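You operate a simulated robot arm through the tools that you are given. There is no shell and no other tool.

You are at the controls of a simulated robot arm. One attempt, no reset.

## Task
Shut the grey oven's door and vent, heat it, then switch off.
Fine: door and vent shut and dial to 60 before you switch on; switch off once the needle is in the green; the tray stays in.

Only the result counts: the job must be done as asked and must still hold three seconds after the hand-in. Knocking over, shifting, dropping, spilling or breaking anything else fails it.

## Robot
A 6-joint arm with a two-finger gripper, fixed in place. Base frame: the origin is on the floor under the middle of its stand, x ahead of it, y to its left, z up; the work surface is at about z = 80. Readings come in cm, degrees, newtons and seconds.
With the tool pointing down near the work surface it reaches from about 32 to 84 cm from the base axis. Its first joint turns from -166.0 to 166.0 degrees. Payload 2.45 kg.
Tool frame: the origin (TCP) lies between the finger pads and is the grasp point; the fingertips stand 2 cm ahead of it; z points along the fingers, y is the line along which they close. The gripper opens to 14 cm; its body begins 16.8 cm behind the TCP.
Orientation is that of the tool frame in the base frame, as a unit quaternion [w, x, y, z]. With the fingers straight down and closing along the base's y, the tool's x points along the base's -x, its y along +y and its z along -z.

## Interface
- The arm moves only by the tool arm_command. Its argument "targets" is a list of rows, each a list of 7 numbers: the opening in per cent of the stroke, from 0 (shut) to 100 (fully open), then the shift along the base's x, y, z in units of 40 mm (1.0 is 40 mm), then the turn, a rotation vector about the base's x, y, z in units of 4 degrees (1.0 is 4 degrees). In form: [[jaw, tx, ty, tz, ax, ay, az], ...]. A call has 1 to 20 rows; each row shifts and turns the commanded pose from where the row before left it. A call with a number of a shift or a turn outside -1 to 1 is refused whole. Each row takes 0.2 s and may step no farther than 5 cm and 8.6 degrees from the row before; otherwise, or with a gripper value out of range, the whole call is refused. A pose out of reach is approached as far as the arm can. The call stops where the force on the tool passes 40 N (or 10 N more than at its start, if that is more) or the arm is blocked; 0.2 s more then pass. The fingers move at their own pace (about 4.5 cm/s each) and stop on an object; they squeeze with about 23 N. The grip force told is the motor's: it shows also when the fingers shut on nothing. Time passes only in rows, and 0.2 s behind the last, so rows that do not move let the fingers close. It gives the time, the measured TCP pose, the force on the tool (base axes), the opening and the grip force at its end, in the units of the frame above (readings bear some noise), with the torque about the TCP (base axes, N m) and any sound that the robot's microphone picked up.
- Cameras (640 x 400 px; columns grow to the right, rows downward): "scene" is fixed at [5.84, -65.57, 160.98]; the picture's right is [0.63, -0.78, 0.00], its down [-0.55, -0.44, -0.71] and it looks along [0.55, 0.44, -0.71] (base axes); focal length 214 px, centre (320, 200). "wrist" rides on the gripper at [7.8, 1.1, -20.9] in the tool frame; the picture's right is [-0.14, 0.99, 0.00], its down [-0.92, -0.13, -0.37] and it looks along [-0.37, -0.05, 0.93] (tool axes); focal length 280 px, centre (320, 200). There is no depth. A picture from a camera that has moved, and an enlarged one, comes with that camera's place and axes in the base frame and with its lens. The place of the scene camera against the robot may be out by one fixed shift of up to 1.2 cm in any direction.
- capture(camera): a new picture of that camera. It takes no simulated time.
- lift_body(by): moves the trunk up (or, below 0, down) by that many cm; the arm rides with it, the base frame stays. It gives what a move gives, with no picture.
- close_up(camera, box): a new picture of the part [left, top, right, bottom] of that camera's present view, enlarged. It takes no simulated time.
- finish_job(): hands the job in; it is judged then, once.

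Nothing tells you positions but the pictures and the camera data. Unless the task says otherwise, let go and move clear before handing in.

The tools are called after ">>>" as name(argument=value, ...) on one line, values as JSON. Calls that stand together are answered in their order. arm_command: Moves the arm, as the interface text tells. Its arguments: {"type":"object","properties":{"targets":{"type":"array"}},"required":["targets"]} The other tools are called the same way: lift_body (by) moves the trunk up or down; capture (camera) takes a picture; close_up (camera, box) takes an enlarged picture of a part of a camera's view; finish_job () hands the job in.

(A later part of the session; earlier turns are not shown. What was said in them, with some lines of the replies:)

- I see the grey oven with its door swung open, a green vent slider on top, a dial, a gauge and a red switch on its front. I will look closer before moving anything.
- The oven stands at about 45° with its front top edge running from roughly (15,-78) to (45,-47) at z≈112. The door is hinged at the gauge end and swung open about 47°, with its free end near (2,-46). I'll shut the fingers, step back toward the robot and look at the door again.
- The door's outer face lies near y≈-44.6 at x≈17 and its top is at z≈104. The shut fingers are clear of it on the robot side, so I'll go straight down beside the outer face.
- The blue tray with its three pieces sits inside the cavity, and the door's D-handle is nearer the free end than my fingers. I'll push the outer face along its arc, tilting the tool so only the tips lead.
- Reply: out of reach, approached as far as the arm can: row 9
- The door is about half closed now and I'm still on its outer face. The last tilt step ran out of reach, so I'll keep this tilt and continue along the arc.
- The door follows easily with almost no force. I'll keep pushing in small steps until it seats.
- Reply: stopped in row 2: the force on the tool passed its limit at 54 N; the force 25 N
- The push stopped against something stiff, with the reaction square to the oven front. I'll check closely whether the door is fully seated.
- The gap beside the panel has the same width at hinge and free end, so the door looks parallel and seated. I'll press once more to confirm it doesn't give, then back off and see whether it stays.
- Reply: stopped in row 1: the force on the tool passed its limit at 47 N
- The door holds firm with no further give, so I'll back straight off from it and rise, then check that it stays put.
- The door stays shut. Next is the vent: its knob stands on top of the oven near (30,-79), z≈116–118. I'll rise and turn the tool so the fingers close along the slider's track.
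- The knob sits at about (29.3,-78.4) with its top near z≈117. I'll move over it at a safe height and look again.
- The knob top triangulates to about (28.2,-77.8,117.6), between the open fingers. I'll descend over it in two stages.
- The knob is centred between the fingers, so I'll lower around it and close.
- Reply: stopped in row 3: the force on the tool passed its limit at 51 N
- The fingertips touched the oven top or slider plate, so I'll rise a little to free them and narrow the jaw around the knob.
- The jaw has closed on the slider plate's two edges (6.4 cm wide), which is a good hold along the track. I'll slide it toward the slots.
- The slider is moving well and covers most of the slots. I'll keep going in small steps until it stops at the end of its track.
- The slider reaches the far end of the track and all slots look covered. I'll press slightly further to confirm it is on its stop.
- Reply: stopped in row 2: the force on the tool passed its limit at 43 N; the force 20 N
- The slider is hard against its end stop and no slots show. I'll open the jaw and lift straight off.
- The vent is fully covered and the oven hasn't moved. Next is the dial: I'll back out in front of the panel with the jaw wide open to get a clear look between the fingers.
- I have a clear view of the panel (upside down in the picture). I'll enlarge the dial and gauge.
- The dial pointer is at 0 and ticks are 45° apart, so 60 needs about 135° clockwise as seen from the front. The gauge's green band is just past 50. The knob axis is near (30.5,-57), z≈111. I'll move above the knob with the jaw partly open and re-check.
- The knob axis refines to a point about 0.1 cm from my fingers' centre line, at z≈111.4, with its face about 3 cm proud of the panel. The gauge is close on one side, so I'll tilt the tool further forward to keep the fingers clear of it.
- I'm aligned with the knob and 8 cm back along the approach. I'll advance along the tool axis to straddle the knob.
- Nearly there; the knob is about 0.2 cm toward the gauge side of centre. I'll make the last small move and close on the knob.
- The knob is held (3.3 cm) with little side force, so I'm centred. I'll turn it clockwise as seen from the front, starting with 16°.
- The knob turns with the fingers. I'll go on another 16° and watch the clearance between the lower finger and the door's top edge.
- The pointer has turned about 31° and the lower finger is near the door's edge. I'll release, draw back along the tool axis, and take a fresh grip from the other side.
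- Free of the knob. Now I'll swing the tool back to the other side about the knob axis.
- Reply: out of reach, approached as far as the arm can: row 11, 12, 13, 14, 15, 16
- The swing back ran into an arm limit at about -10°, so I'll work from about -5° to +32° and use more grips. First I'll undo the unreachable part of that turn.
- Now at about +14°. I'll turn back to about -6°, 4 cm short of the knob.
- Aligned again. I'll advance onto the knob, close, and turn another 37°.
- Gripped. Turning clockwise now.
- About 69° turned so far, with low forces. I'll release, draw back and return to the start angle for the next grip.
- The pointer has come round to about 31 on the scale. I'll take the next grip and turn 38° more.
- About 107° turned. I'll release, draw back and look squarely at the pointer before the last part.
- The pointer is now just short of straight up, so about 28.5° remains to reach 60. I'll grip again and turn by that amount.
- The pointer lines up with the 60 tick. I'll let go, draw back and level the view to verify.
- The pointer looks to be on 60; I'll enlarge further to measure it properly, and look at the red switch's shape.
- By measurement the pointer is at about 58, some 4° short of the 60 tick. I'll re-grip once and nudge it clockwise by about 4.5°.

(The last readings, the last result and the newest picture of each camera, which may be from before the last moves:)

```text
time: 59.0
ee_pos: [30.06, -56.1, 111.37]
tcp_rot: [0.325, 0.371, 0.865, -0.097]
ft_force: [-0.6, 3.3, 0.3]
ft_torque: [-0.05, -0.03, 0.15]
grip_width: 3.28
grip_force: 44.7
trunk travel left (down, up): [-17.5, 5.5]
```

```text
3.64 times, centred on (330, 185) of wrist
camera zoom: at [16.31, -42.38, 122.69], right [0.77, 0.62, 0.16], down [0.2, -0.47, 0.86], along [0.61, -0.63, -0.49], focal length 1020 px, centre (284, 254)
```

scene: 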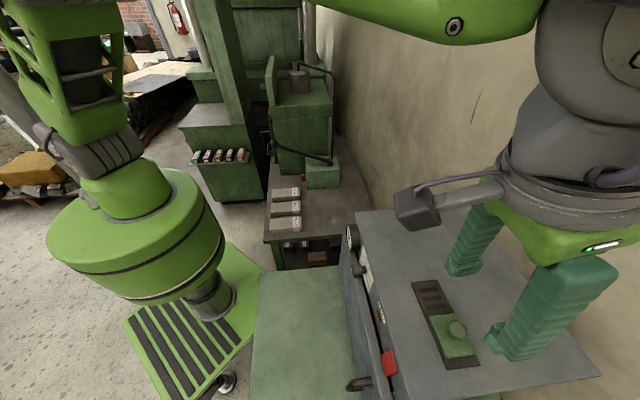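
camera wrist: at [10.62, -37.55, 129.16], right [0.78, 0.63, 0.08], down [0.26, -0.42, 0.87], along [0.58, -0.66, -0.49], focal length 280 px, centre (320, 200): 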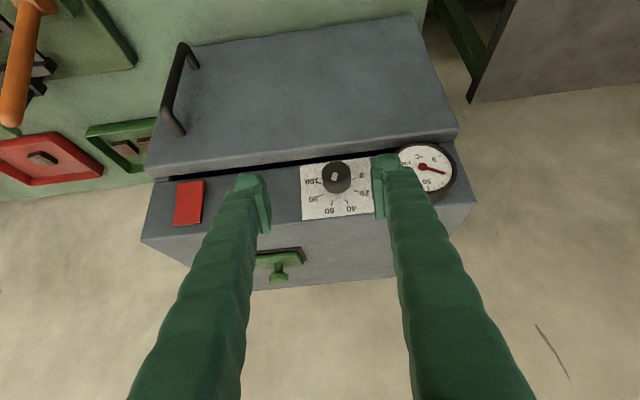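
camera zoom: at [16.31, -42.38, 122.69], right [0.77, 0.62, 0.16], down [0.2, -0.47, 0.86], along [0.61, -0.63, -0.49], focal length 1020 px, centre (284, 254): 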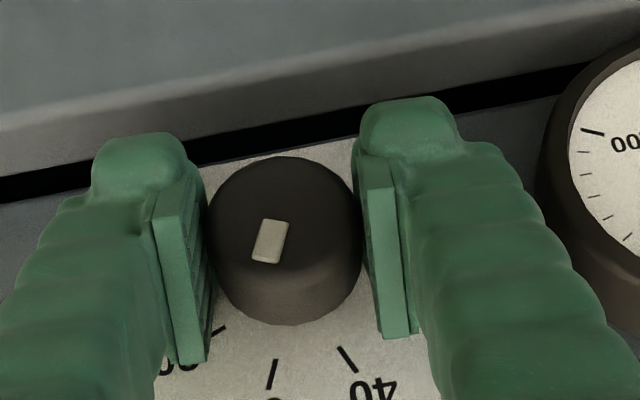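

Nudged. I'll open, draw back and measure the pointer again.

>>> arm_command(targets=[[31, 0, 0, 0, 0, 0, 0], [31, 0, 0, 0, 0, 0, 0], [31, -0.2, 0.175, 0.318, 0, 0, 0], [31, -0.2, 0.175, 0.318, 0, 0, 0], [31, -0.2, 0.175, 0.318, 0, 0, 0], [60, -0.2, 0.175, 0.318, 0, 0, 0], [60, 0, 0, 0, 0, 0, 0]])

>>> close_up(camera="wrist", box=[280, 140, 380, 220])

>>> capture(camera="wrist")

```text
time: 60.6
ee_pos: [26.69, -53.37, 116.33]
tcp_rot: [0.325, 0.371, 0.865, -0.096]
ft_force: [0.8, -0.7, 0.6]
ft_torque: [-0.01, -0.02, -0.01]
grip_width: 8.4
grip_force: 0.1
trunk travel left (down, up): [-17.5, 5.5]
```

```text
5.00 times, centred on (330, 180) of wrist
camera zoom: at [13.08, -39.56, 127.75], right [0.77, 0.62, 0.16], down [0.2, -0.47, 0.86], along [0.61, -0.63, -0.49], focal length 1402 px, centre (270, 300)
```

zoom: 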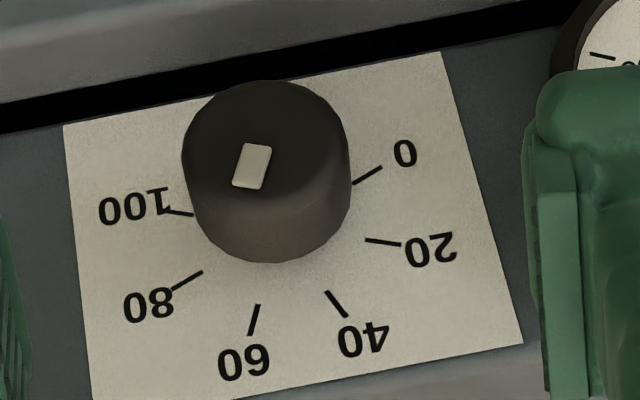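

```text
taken
camera wrist: at [13.08, -39.56, 127.75], right [0.77, 0.62, 0.16], down [0.2, -0.47, 0.86], along [0.61, -0.63, -0.49], focal length 280 px, centre (320, 200)
```

wrist: 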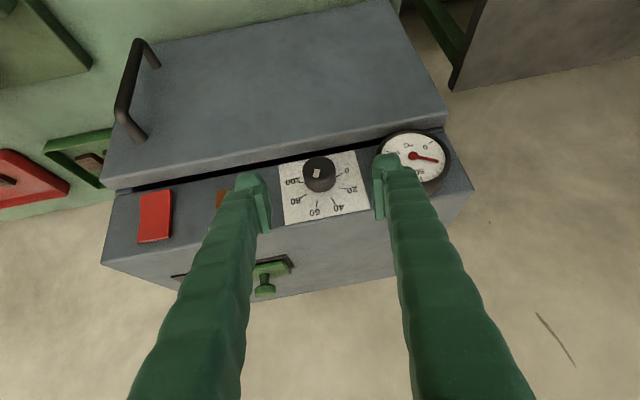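

>>> close_up(camera="wrist", box=[308, 162, 334, 182])

>>> close_up(camera="wrist", box=[305, 185, 345, 215])

```text
16.00 times, centred on (321, 172) of wrist
camera zoom: at [13.08, -39.56, 127.75], right [0.77, 0.62, 0.16], down [0.2, -0.47, 0.86], along [0.61, -0.63, -0.49], focal length 4486 px, centre (304, 648)
```

zoom: 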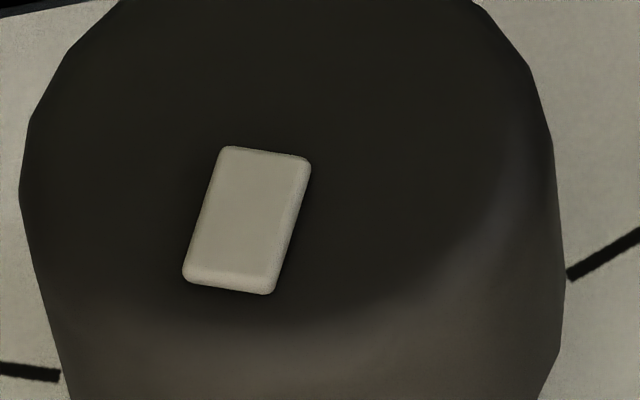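

```text
13.33 times, centred on (325, 200) of wrist
camera zoom: at [13.08, -39.56, 127.75], right [0.77, 0.62, 0.16], down [0.2, -0.47, 0.86], along [0.61, -0.63, -0.49], focal length 3738 px, centre (253, 200)
```

zoom: 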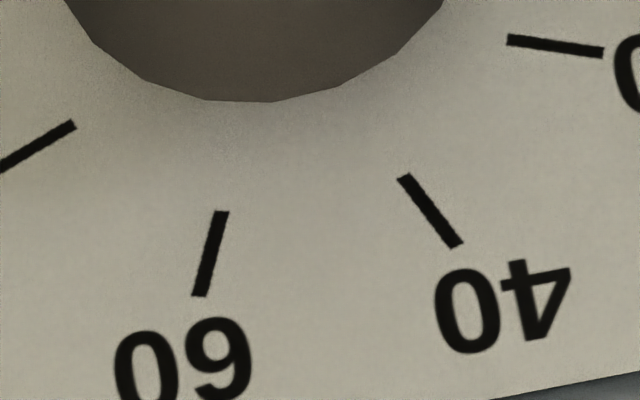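

The pointer now measures 60.5, right on the 60 tick. Next is the red rocker: its lower half stands out (upper half pressed in), so pressing the lower half should switch it on. I'll check how well I can watch the gauge from the cameras.

>>> close_up(camera="scene", box=[345, 222, 365, 252])

>>> close_up(camera="wrist", box=[395, 125, 455, 195])

>>> close_up(camera="wrist", box=[100, 170, 250, 270])

```text
13.33 times, centred on (355, 237) of scene
camera zoom: at [5.84, -65.57, 160.98], right [0.63, -0.78, 0.0], down [-0.55, -0.44, -0.71], along [0.55, 0.44, -0.71], focal length 2860 px, centre (-147, -293)
```

zoom: 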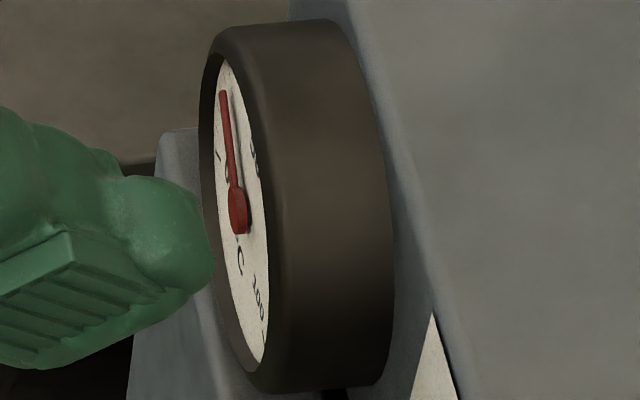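

```text
5.71 times, centred on (425, 160) of wrist
camera zoom: at [13.08, -39.56, 127.75], right [0.77, 0.62, 0.16], down [0.2, -0.47, 0.86], along [0.61, -0.63, -0.49], focal length 1602 px, centre (-280, 429)
```

zoom: 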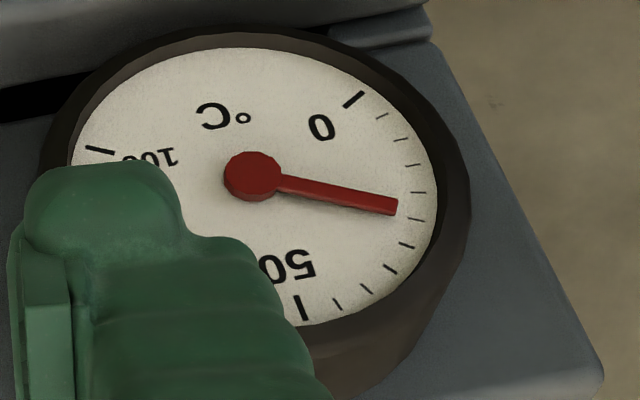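

```text
4.00 times, centred on (175, 220) of wrist
camera zoom: at [13.08, -39.56, 127.75], right [0.77, 0.62, 0.16], down [0.2, -0.47, 0.86], along [0.61, -0.63, -0.49], focal length 1122 px, centre (900, 120)
```

zoom: 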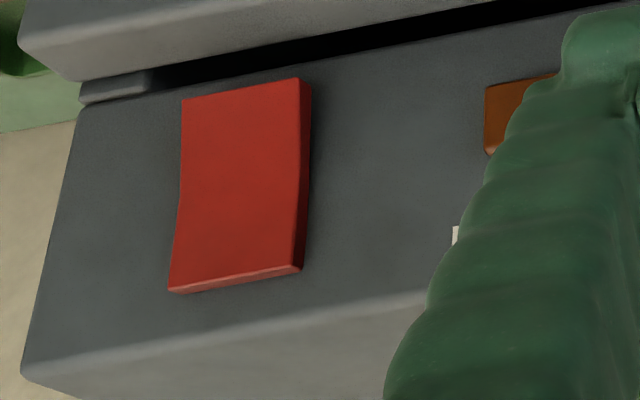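

The gauge's green band is about 55–65 and the needle is at about 20. I'll close the jaw and move across in front of the red rocker, at about (16,-68), z≈110, staying clear of the panel.

>>> arm_command(targets=[[0, -0.6, 0.6, 0, 0, 0, 0], [0, -0.7, -0.55, -0.15, -0.6, 0.6, 0], [0, -0.7, -0.55, -0.15, 0, 0, 0], [0, -0.7, -0.6, -0.2, 0, 0, 0], [0, -0.7, -0.6, -0.2, 0, 0, 0], [0, -0.65, -0.58, -0.2, 0, 0, 0]])

>>> capture(camera="wrist")

>>> close_up(camera="scene", box=[310, 260, 470, 400])

```text
time: 62.0
ee_pos: [10.49, -62.55, 112.81]
tcp_rot: [0.315, 0.362, 0.869, -0.122]
ft_force: [-0.6, 1.1, -1.1]
ft_torque: [0.0, -0.04, 0.03]
grip_width: 0.0
grip_force: 22.8
trunk travel left (down, up): [-17.5, 5.5]
```

```text
taken
camera wrist: at [-2.71, -48.34, 124.04], right [0.77, 0.63, 0.1], down [0.24, -0.44, 0.87], along [0.59, -0.65, -0.49], focal length 280 px, centre (320, 200)
```

wrist: 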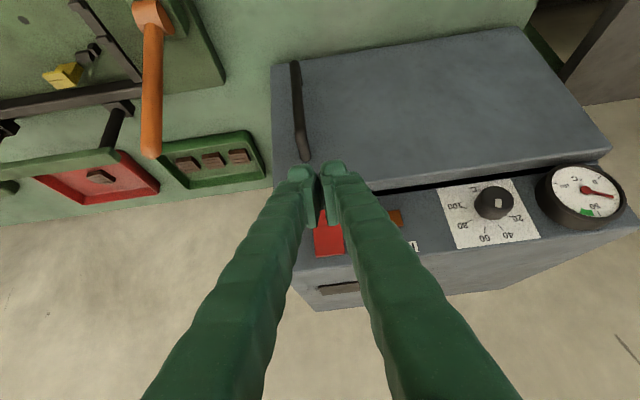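

```text
2.86 times, centred on (390, 330) of scene
camera zoom: at [5.84, -65.57, 160.98], right [0.63, -0.78, 0.0], down [-0.55, -0.44, -0.71], along [0.55, 0.44, -0.71], focal length 613 px, centre (120, -171)
```

zoom: 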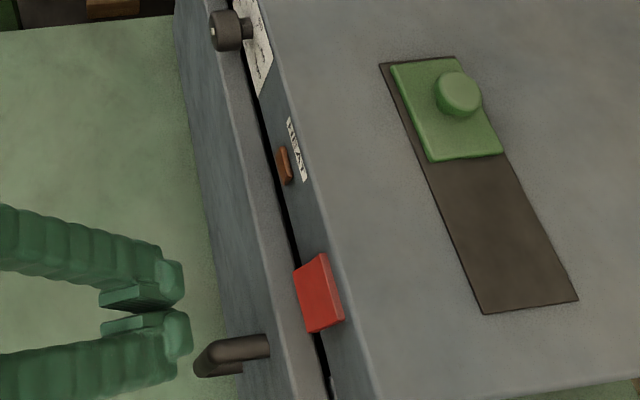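

From here the gauge is in full view of the wrist camera, and the fingers pass well above the door handle. I'll advance toward the rocker's lower half, stopping just short.

>>> arm_command(targets=[[0, 0.38, -0.42, -0.18, 0, 0, 0], [0, 0.38, -0.42, -0.18, 0, 0, 0], [0, 0.38, -0.42, -0.17, 0, 0, 0]])

>>> close_up(camera="scene", box=[340, 310, 430, 400])

>>> close_up(camera="wrist", box=[250, 130, 410, 260])

```text
time: 62.9
ee_pos: [15.22, -67.54, 110.66]
tcp_rot: [0.314, 0.362, 0.87, -0.121]
ft_force: [0.2, 0.7, -0.2]
ft_torque: [0.04, 0.03, 0.0]
grip_width: 0.0
grip_force: 22.9
trunk travel left (down, up): [-17.5, 5.5]
```

```text
4.44 times, centred on (385, 355) of scene
camera zoom: at [5.84, -65.57, 160.98], right [0.63, -0.78, 0.0], down [-0.55, -0.44, -0.71], along [0.55, 0.44, -0.71], focal length 953 px, centre (31, -489)
```

zoom: 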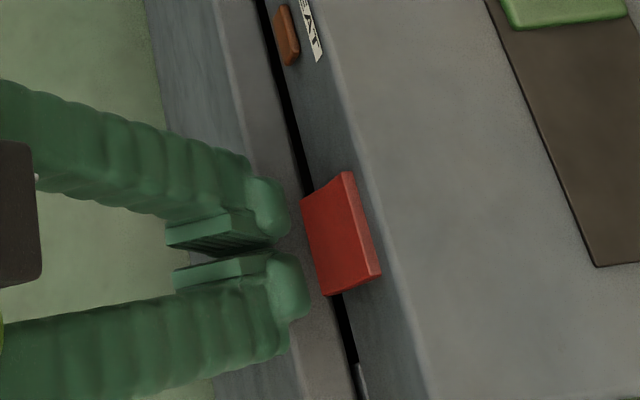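

```text
3.08 times, centred on (330, 195) of wrist
camera zoom: at [2.02, -53.36, 121.95], right [0.77, 0.63, 0.1], down [0.24, -0.44, 0.87], along [0.59, -0.65, -0.49], focal length 863 px, centre (289, 215)
```

zoom: 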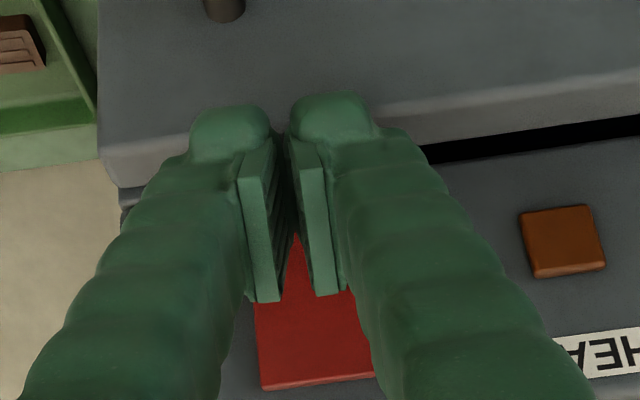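

I'm about 1.5 cm short of the rocker with the lamp still dark. I'll press forward in small steps on its lower half.

>>> arm_command(targets=[[0, 0.07, -0.07, 0, 0, 0, 0], [0, 0.07, -0.07, 0, 0, 0, 0], [0, 0.07, -0.07, 0, 0, 0, 0], [0, 0.05, -0.05, 0, 0, 0, 0], [0, 0.05, -0.05, 0, 0, 0, 0]])

>>> close_up(camera="scene", box=[340, 310, 430, 400])

>>> capture(camera="wrist")

```text
time: 64.0
ee_pos: [16.34, -68.7, 110.66]
tcp_rot: [0.315, 0.362, 0.869, -0.122]
ft_force: [-0.9, 1.0, -0.6]
ft_torque: [0.03, 0.01, -0.01]
grip_width: 0.01
grip_force: 29.2
trunk travel left (down, up): [-17.5, 5.5]
```

```text
4.44 times, centred on (385, 355) of scene
camera zoom: at [5.84, -65.57, 160.98], right [0.63, -0.78, 0.0], down [-0.55, -0.44, -0.71], along [0.55, 0.44, -0.71], focal length 953 px, centre (31, -489)
```

zoom: 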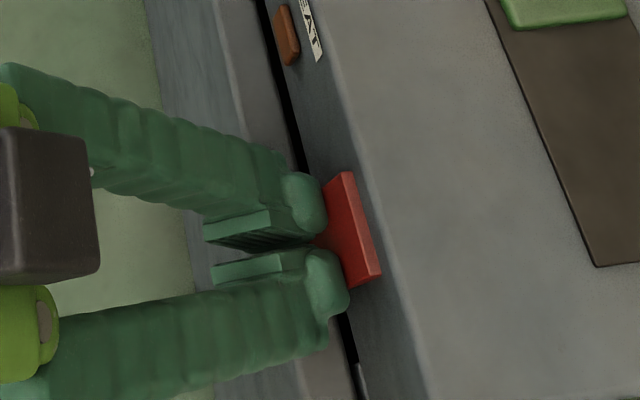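

```text
taken
camera wrist: at [3.13, -54.51, 121.96], right [0.77, 0.63, 0.1], down [0.24, -0.44, 0.87], along [0.59, -0.65, -0.49], focal length 280 px, centre (320, 200)
```

wrist: 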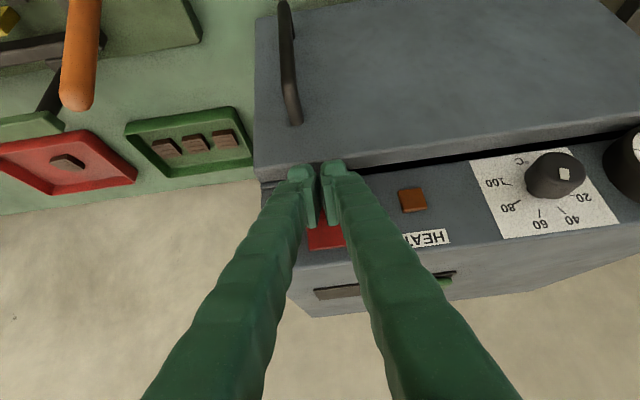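

No contact force yet; I'll continue pressing gently.

>>> arm_command(targets=[[0, 0.05, -0.05, 0, 0, 0, 0], [0, 0.05, -0.05, 0, 0, 0, 0], [0, 0.05, -0.05, 0, 0, 0, 0]])

>>> close_up(camera="scene", box=[340, 310, 430, 400])

>>> close_up(camera="wrist", box=[280, 150, 460, 270])

```text
time: 64.9
ee_pos: [16.38, -69.08, 110.48]
tcp_rot: [0.312, 0.364, 0.869, -0.122]
ft_force: [-13.0, 11.3, -0.2]
ft_torque: [-0.18, 0.19, 0.0]
grip_width: 0.6
grip_force: 29.3
trunk travel left (down, up): [-17.5, 5.5]
stopped in row 3: the force on the tool passed its limit at 42 N (the readings are from after the stop); the commanded pose is now the measured one
```

```text
4.44 times, centred on (385, 355) of scene
camera zoom: at [5.84, -65.57, 160.98], right [0.63, -0.78, 0.0], down [-0.55, -0.44, -0.71], along [0.55, 0.44, -0.71], focal length 953 px, centre (31, -489)
```

zoom: 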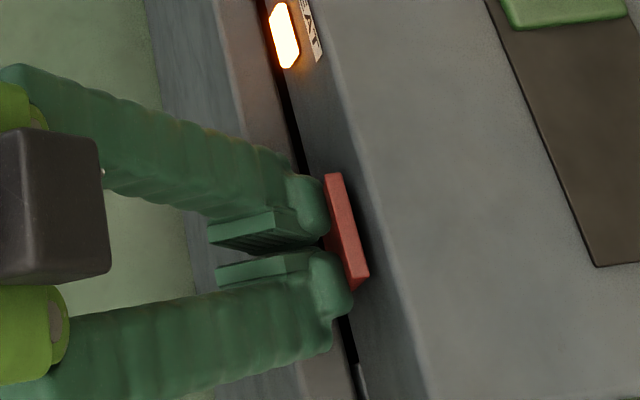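

```text
3.33 times, centred on (370, 210) of wrist
camera zoom: at [3.35, -54.69, 121.83], right [0.78, 0.62, 0.1], down [0.24, -0.44, 0.86], along [0.58, -0.65, -0.49], focal length 935 px, centre (153, 167)
```

zoom: 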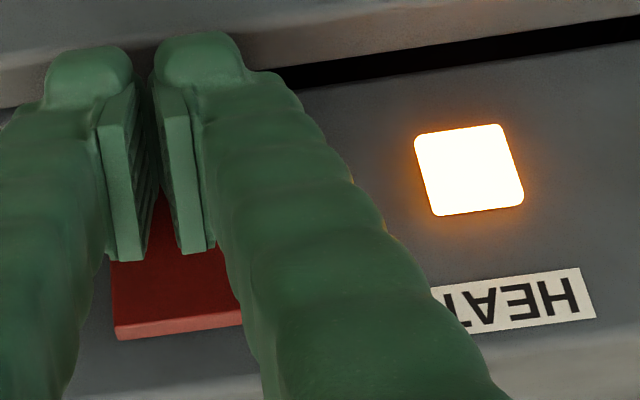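

The HEAT lamp is lit. I'll back off, rise level with the rocker's upper half ready for switching off, and watch the gauge.

>>> arm_command(targets=[[0, -0.6, 0.6, 0.3, 0, 0, 0], [0, -0.6, 0.6, 0.55, 0, 0, 0]])

>>> capture(camera="wrist")

>>> close_up(camera="wrist", box=[520, 130, 640, 250])

```text
time: 65.5
ee_pos: [11.81, -64.37, 113.82]
tcp_rot: [0.312, 0.363, 0.87, -0.121]
ft_force: [-0.1, -0.3, -0.1]
ft_torque: [0.01, 0.02, 0.0]
grip_width: 0.0
grip_force: 29.4
trunk travel left (down, up): [-17.5, 5.5]
```

```text
taken
camera wrist: at [-1.3, -50.08, 125.29], right [0.77, 0.62, 0.1], down [0.24, -0.44, 0.86], along [0.58, -0.64, -0.49], focal length 280 px, centre (320, 200)
```

wrist: 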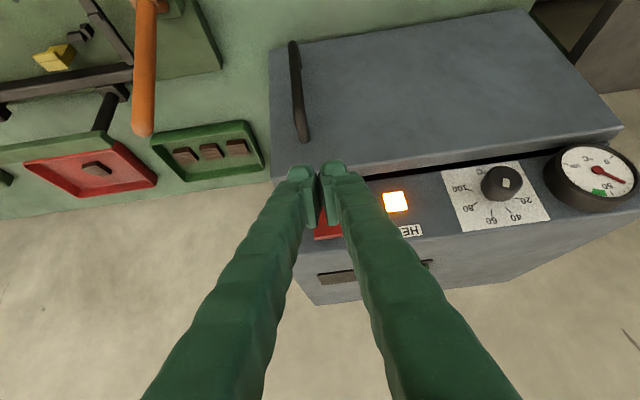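

```text
3.33 times, centred on (580, 190) of wrist
camera zoom: at [-1.3, -50.08, 125.29], right [0.77, 0.62, 0.1], down [0.24, -0.44, 0.86], along [0.58, -0.64, -0.49], focal length 935 px, centre (-547, 233)
```

zoom: 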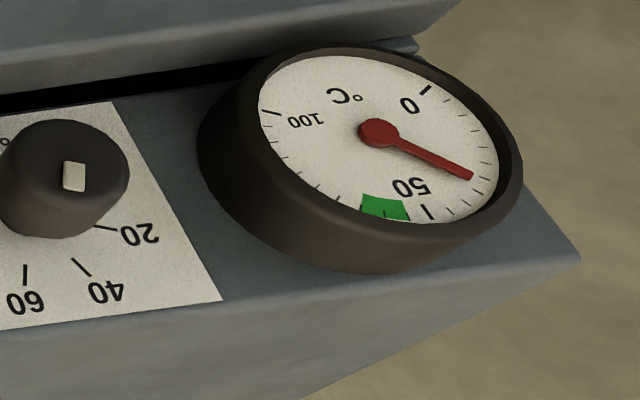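

The needle is already near 30 and rising fast. I'll edge a little closer while keeping the gauge in view.

>>> arm_command(targets=[[0, 0.3, -0.3, 0.05, 0, 0, 0]])

>>> close_up(camera="wrist", box=[520, 120, 640, 240])

>>> close_up(camera="wrist", box=[280, 150, 460, 270])

>>> close_up(camera="scene", box=[340, 310, 430, 400])

```text
time: 65.9
ee_pos: [12.95, -65.56, 114.1]
tcp_rot: [0.313, 0.363, 0.869, -0.122]
ft_force: [0.0, -1.4, -0.2]
ft_torque: [-0.02, -0.01, 0.0]
grip_width: 0.0
grip_force: 29.1
trunk travel left (down, up): [-17.5, 5.5]
```

```text
3.33 times, centred on (580, 180) of wrist
camera zoom: at [-0.05, -51.36, 125.45], right [0.77, 0.62, 0.1], down [0.24, -0.44, 0.86], along [0.58, -0.65, -0.49], focal length 935 px, centre (-547, 267)
```

zoom: 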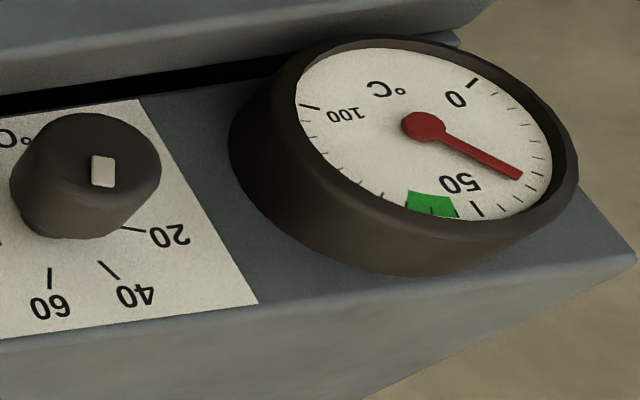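

```text
3.33 times, centred on (370, 210) of wrist
camera zoom: at [-0.05, -51.36, 125.45], right [0.77, 0.62, 0.1], down [0.24, -0.44, 0.86], along [0.58, -0.65, -0.49], focal length 935 px, centre (153, 167)
```

zoom: 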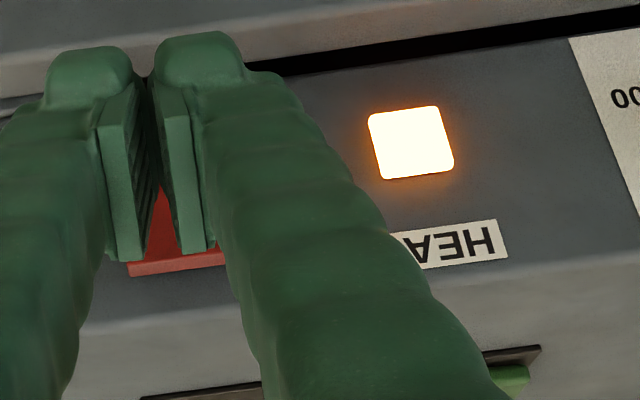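

```text
4.44 times, centred on (385, 355) of scene
camera zoom: at [5.84, -65.57, 160.98], right [0.63, -0.78, 0.0], down [-0.55, -0.44, -0.71], along [0.55, 0.44, -0.71], focal length 953 px, centre (31, -489)
```

zoom: 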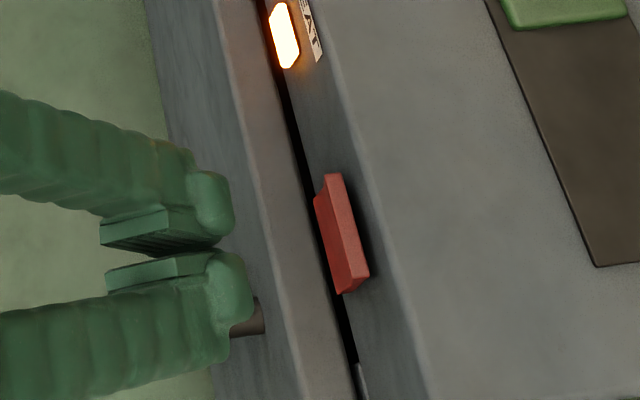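

The needle is at about 32. I'll hold here for a second and look again.

>>> arm_command(targets=[[0, 0, 0, 0, 0, 0, 0], [0, 0, 0, 0, 0, 0, 0], [0, 0, 0, 0, 0, 0, 0]])

>>> close_up(camera="wrist", box=[550, 130, 640, 210])

```text
time: 66.7
ee_pos: [12.96, -65.51, 114.02]
tcp_rot: [0.312, 0.363, 0.87, -0.121]
ft_force: [-0.1, -0.2, 1.0]
ft_torque: [-0.01, -0.01, 0.02]
grip_width: 0.0
grip_force: 29.0
trunk travel left (down, up): [-17.5, 5.5]
```

```text
5.00 times, centred on (595, 170) of wrist
camera zoom: at [-0.09, -51.34, 125.44], right [0.77, 0.62, 0.1], down [0.24, -0.44, 0.86], along [0.58, -0.65, -0.49], focal length 1402 px, centre (-1055, 350)
```

zoom: 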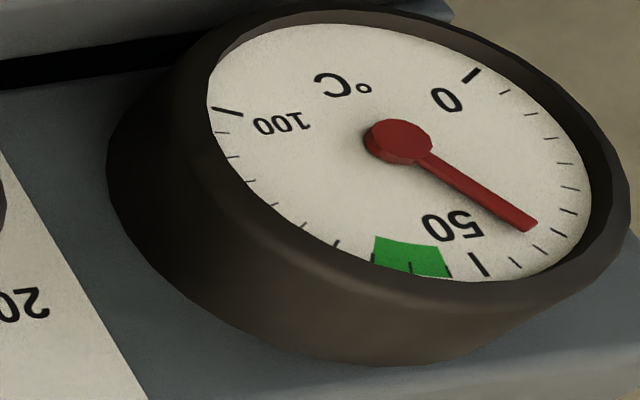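

The needle is at about 38, rising roughly 6–7 per second; the green starts at 55. I'll hold a bit longer.

>>> arm_command(targets=[[0, 0, 0, 0, 0, 0, 0], [0, 0, 0, 0, 0, 0, 0], [0, 0, 0, 0, 0, 0, 0], [0, 0, 0, 0, 0, 0, 0], [0, 0, 0, 0, 0, 0, 0], [0, 0, 0, 0, 0, 0, 0]])

>>> close_up(camera="wrist", box=[550, 130, 640, 210])

```text
time: 68.1
ee_pos: [13.05, -65.49, 114.04]
tcp_rot: [0.312, 0.363, 0.87, -0.121]
ft_force: [-0.6, 0.6, -0.5]
ft_torque: [-0.01, 0.0, 0.03]
grip_width: 0.0
grip_force: 29.2
trunk travel left (down, up): [-17.5, 5.5]
```

```text
5.00 times, centred on (595, 170) of wrist
camera zoom: at [-0.09, -51.34, 125.44], right [0.77, 0.62, 0.1], down [0.24, -0.44, 0.86], along [0.58, -0.65, -0.49], focal length 1402 px, centre (-1055, 350)
```

zoom: 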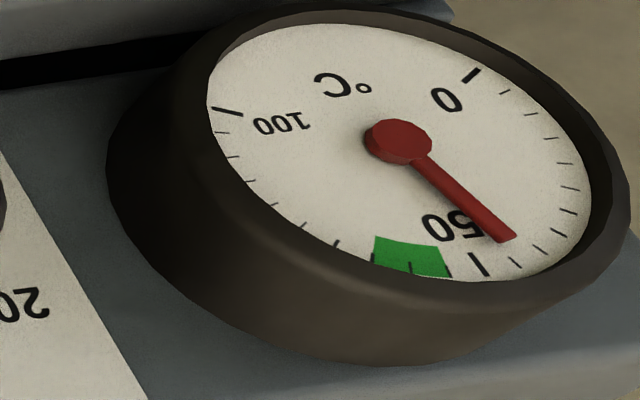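

The needle is at about 43 and slowing, as if settling toward the 60 set. I'll wait a few more seconds.

>>> arm_command(targets=[[0, 0, 0, 0, 0, 0, 0], [0, 0, 0, 0, 0, 0, 0], [0, 0, 0, 0, 0, 0, 0], [0, 0, 0, 0, 0, 0, 0], [0, 0, 0, 0, 0, 0, 0], [0, 0, 0, 0, 0, 0, 0], [0, 0, 0, 0, 0, 0, 0], [0, 0, 0, 0, 0, 0, 0], [0, 0, 0, 0, 0, 0, 0]])

>>> close_up(camera="wrist", box=[550, 130, 640, 210])

```text
time: 70.1
ee_pos: [12.94, -65.47, 114.07]
tcp_rot: [0.312, 0.362, 0.87, -0.121]
ft_force: [-0.1, -0.4, -0.5]
ft_torque: [0.04, -0.01, 0.04]
grip_width: 0.0
grip_force: 29.6
trunk travel left (down, up): [-17.5, 5.5]
```

```text
5.00 times, centred on (595, 170) of wrist
camera zoom: at [-0.09, -51.34, 125.44], right [0.77, 0.62, 0.1], down [0.24, -0.44, 0.86], along [0.58, -0.65, -0.49], focal length 1402 px, centre (-1055, 350)
```

zoom: 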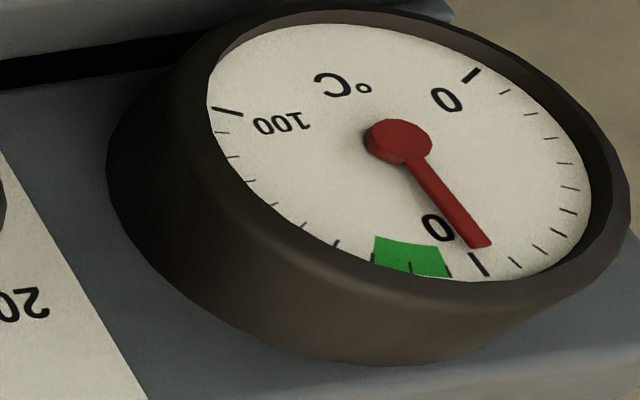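

The needle is at about 48 now. Waiting three more seconds.

>>> arm_command(targets=[[0, 0, 0, 0, 0, 0, 0], [0, 0, 0, 0, 0, 0, 0], [0, 0, 0, 0, 0, 0, 0], [0, 0, 0, 0, 0, 0, 0], [0, 0, 0, 0, 0, 0, 0], [0, 0, 0, 0, 0, 0, 0], [0, 0, 0, 0, 0, 0, 0], [0, 0, 0, 0, 0, 0, 0], [0, 0, 0, 0, 0, 0, 0], [0, 0, 0, 0, 0, 0, 0], [0, 0, 0, 0, 0, 0, 0], [0, 0, 0, 0, 0, 0, 0], [0, 0, 0, 0, 0, 0, 0], [0, 0, 0, 0, 0, 0, 0]])

>>> close_up(camera="wrist", box=[550, 130, 640, 210])

```text
time: 73.1
ee_pos: [13.04, -65.49, 114.2]
tcp_rot: [0.312, 0.363, 0.87, -0.121]
ft_force: [0.2, 0.6, 0.1]
ft_torque: [-0.01, 0.03, 0.03]
grip_width: 0.0
grip_force: 29.3
trunk travel left (down, up): [-17.5, 5.5]
```

```text
5.00 times, centred on (595, 170) of wrist
camera zoom: at [-0.09, -51.34, 125.44], right [0.77, 0.62, 0.1], down [0.24, -0.44, 0.86], along [0.58, -0.65, -0.49], focal length 1402 px, centre (-1055, 350)
```

zoom: 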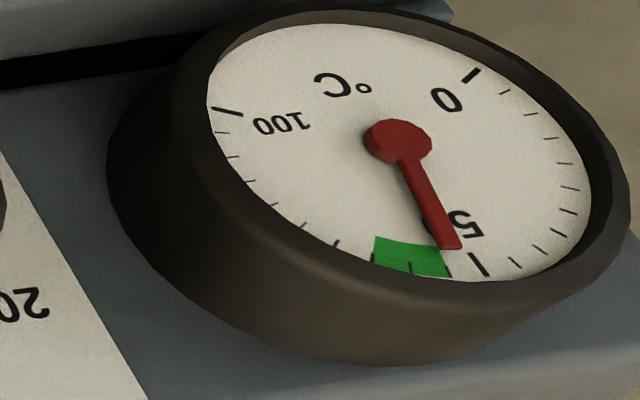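

>>> close_up(camera="wrist", box=[615, 150, 655, 190])

>>> close_up(camera="wrist", box=[595, 148, 640, 190])

```text
refused: 655 is not a number from 0 to 640
```

```text
9.52 times, centred on (618, 169) of wrist
camera zoom: at [-0.09, -51.34, 125.44], right [0.77, 0.62, 0.1], down [0.24, -0.44, 0.86], along [0.58, -0.65, -0.49], focal length 2670 px, centre (-2513, 495)
```

zoom: 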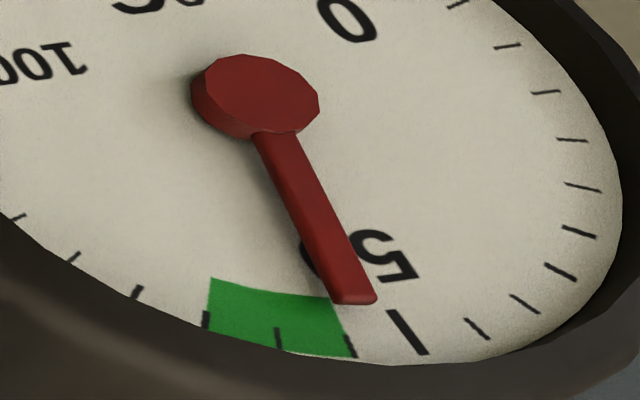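

The needle is at about 54.5, right at the edge of the green, and approaching 60 slowly. I'll wait about three more seconds so it's well inside.

>>> arm_command(targets=[[0, 0, 0, 0, 0, 0, 0], [0, 0, 0, 0, 0, 0, 0], [0, 0, 0, 0, 0, 0, 0], [0, 0, 0, 0, 0, 0, 0], [0, 0, 0, 0, 0, 0, 0], [0, 0, 0, 0, 0, 0, 0], [0, 0, 0, 0, 0, 0, 0], [0, 0, 0, 0, 0, 0, 0], [0, 0, 0, 0, 0, 0, 0], [0, 0, 0, 0, 0, 0, 0], [0, 0, 0, 0, 0, 0, 0], [0, 0, 0, 0, 0, 0, 0]])

>>> close_up(camera="wrist", box=[595, 148, 640, 190])

```text
time: 75.7
ee_pos: [13.04, -65.5, 114.09]
tcp_rot: [0.312, 0.364, 0.869, -0.121]
ft_force: [-0.1, -0.5, 0.0]
ft_torque: [-0.01, -0.03, 0.0]
grip_width: 0.0
grip_force: 29.3
trunk travel left (down, up): [-17.5, 5.5]
```

```text
9.52 times, centred on (618, 169) of wrist
camera zoom: at [-0.09, -51.34, 125.44], right [0.77, 0.62, 0.1], down [0.24, -0.44, 0.86], along [0.58, -0.65, -0.49], focal length 2670 px, centre (-2513, 495)
```

zoom: 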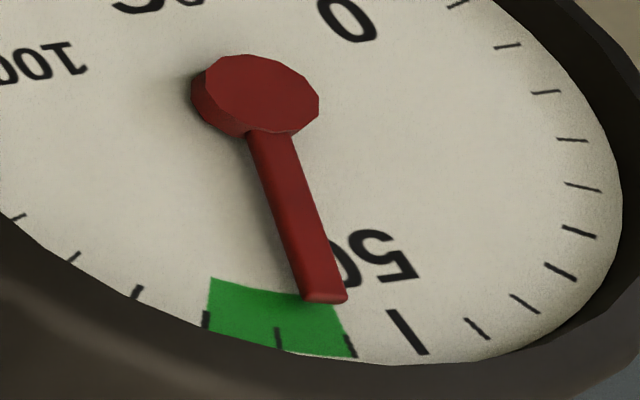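

The needle reads about 57, clearly inside the green. Now I'll press the rocker's upper half to switch off.

>>> arm_command(targets=[[0, 0.37, -0.37, 0.05, 0, 0, 0], [0, 0.35, -0.35, 0.05, 0, 0, 0], [0, 0.07, -0.07, 0, 0, 0, 0], [0, 0.06, -0.06, 0, 0, 0, 0], [0, 0.05, -0.05, 0, 0, 0, 0], [0, 0.05, -0.05, 0, 0, 0, 0]])

>>> close_up(camera="scene", box=[340, 310, 430, 400])

>>> close_up(camera="wrist", box=[280, 150, 460, 270])

```text
time: 77.1
ee_pos: [16.66, -69.12, 114.45]
tcp_rot: [0.311, 0.363, 0.87, -0.12]
ft_force: [-13.4, 12.8, 0.3]
ft_torque: [0.02, 0.08, 0.0]
grip_width: 0.6
grip_force: 29.0
trunk travel left (down, up): [-17.5, 5.5]
```

```text
4.44 times, centred on (385, 355) of scene
camera zoom: at [5.84, -65.57, 160.98], right [0.63, -0.78, 0.0], down [-0.55, -0.44, -0.71], along [0.55, 0.44, -0.71], focal length 953 px, centre (31, -489)
```

zoom: 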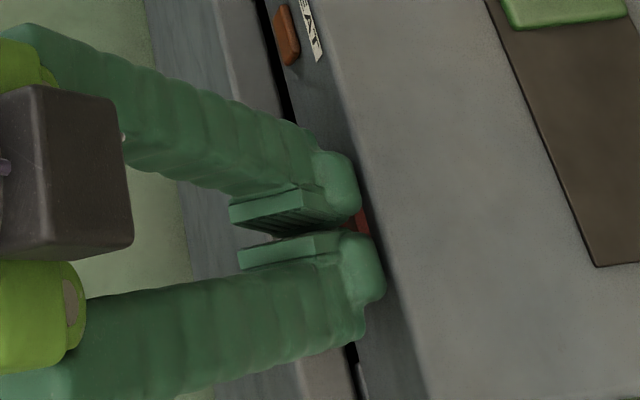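

```text
3.33 times, centred on (370, 210) of wrist
camera zoom: at [3.57, -54.93, 125.83], right [0.77, 0.62, 0.1], down [0.24, -0.44, 0.86], along [0.58, -0.64, -0.49], focal length 935 px, centre (153, 167)
```

zoom: 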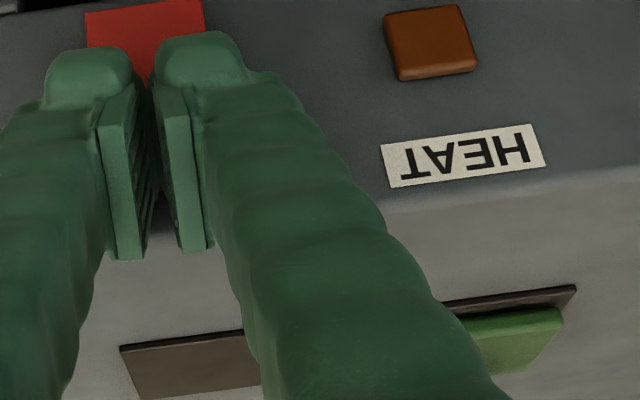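

The HEAT lamp has gone out, so the oven is off. I'll back straight away from the panel and check everything.

>>> arm_command(targets=[[0, -0.5, 0.5, 0, 0, 0, 0], [0, -0.6, 0.6, 0.1, 0, 0, 0], [0, -0.6, 0.6, 0.3, 0, 0, 0]])

>>> capture(camera="wrist")

>>> close_up(camera="wrist", box=[420, 110, 640, 260])

>>> close_up(camera="scene", box=[320, 200, 500, 400])

```text
time: 77.9
ee_pos: [9.96, -62.5, 116.2]
tcp_rot: [0.312, 0.363, 0.87, -0.121]
ft_force: [-0.4, 0.2, -0.1]
ft_torque: [-0.03, -0.01, 0.01]
grip_width: 0.0
grip_force: 29.5
trunk travel left (down, up): [-17.5, 5.5]
```

```text
taken
camera wrist: at [-3.06, -48.29, 127.56], right [0.77, 0.62, 0.1], down [0.24, -0.44, 0.87], along [0.59, -0.65, -0.49], focal length 280 px, centre (320, 200)
```

wrist: 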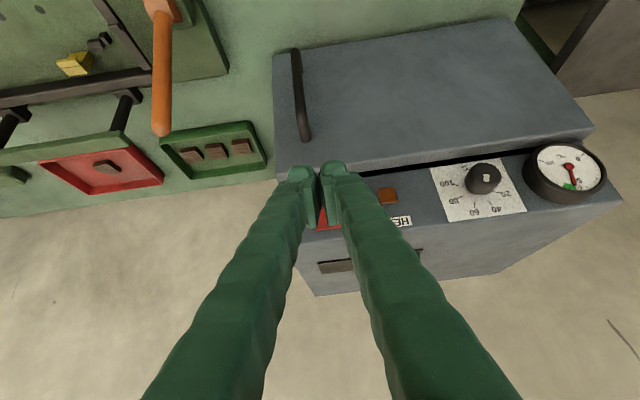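

```text
2.67 times, centred on (530, 185) of wrist
camera zoom: at [-3.06, -48.29, 127.56], right [0.77, 0.62, 0.1], down [0.24, -0.44, 0.87], along [0.59, -0.65, -0.49], focal length 748 px, centre (-240, 240)
```

zoom: 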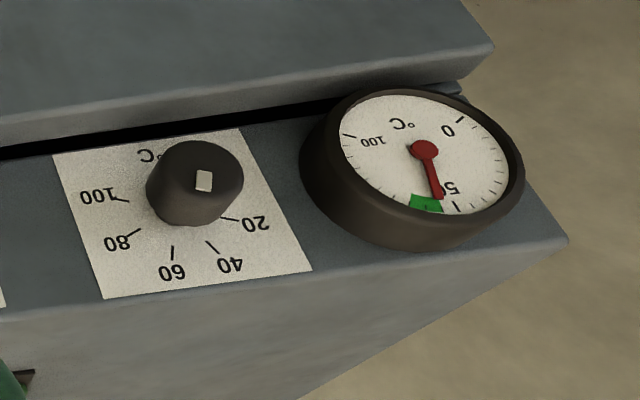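

```text
2.00 times, centred on (410, 300) of scene
camera zoom: at [5.84, -65.57, 160.98], right [0.63, -0.78, 0.0], down [-0.55, -0.44, -0.71], along [0.55, 0.44, -0.71], focal length 429 px, centre (140, 0)
```

zoom: 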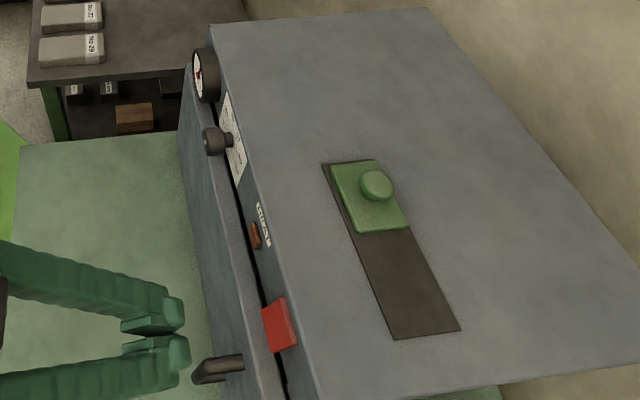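

Lamp out, rocker back in its off position, door and vent shut, dial on 60, needle in the green. I'll move clear a bit more and do a last check.

>>> arm_command(targets=[[0, -0.3, 0.3, 0.8, 0, 0, 0], [0, 0, 0, 0.9, 0, 0, 0], [0, 0, 0, 0.9, 0, 0, 0]])

>>> capture(camera="wrist")

>>> capture(camera="scene")

>>> close_up(camera="wrist", box=[400, 110, 600, 270])

```text
time: 78.7
ee_pos: [8.93, -61.03, 126.42]
tcp_rot: [0.312, 0.362, 0.87, -0.12]
ft_force: [-0.6, -0.1, 0.3]
ft_torque: [0.0, -0.04, -0.01]
grip_width: 0.01
grip_force: 29.5
trunk travel left (down, up): [-17.5, 5.5]
```

```text
taken
camera wrist: at [-4.14, -47.01, 137.83], right [0.77, 0.62, 0.1], down [0.24, -0.44, 0.86], along [0.58, -0.65, -0.49], focal length 280 px, centre (320, 200)
```

wrist: 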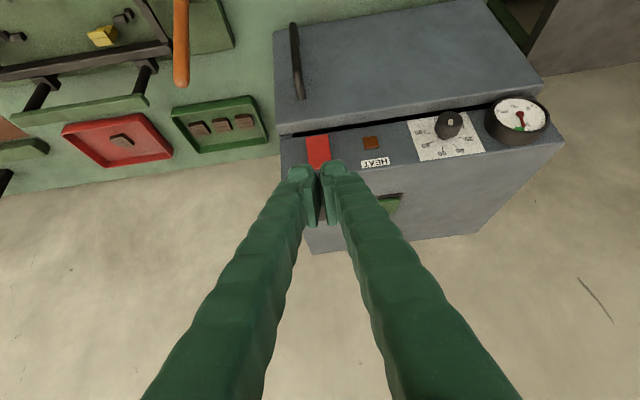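

```text
taken
```

scene: 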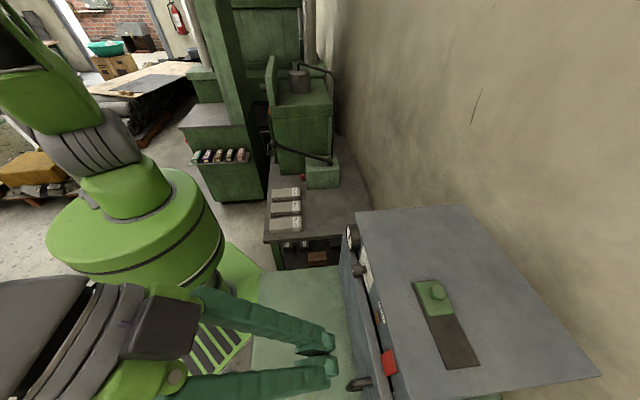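

```text
2.50 times, centred on (500, 190) of wrist
camera zoom: at [-4.14, -47.01, 137.83], right [0.77, 0.62, 0.1], down [0.24, -0.44, 0.86], along [0.58, -0.65, -0.49], focal length 701 px, centre (-130, 225)
```

zoom: 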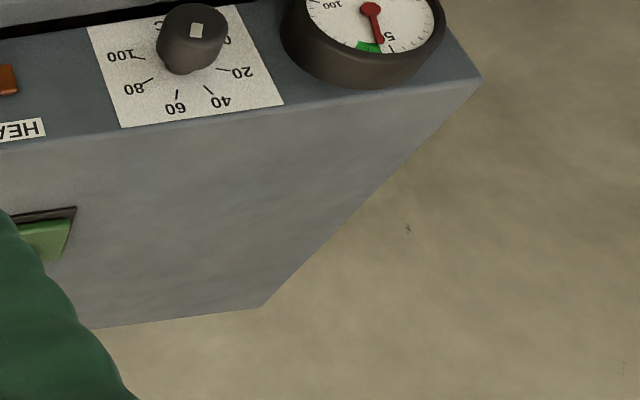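

The oven is off, with its door and vent shut, the dial on 60 and the needle still about at the green. The arm is clear and nothing else has moved, so I'm handing in.

>>> finish_job()

```text
The job is handed in.
```

The oven's door and vent are shut, and it was heated and then switched off. The job is handed in, but no verdict came back.

- **Before switching on:** I pushed the door shut until it would not give further. I slid the vent to its end stop, with no slots showing, and set the dial to 60 (measured about 60.5).
- **Heating:** the HEAT lamp came on when I pressed the lower half of the red switch. I waited until the needle read about 57, inside the green band of roughly 55 to 65.
- **Switching off:** pressing the upper half of the switch put the lamp out. In the last picture the needle was still about at the green.
- **Tray:** I last saw it in the oven as I began closing the door. Nothing has touched it since, but I could not see it through the shut door.

The oven and the items around it looked unmoved, and the arm was clear of everything at hand-in.
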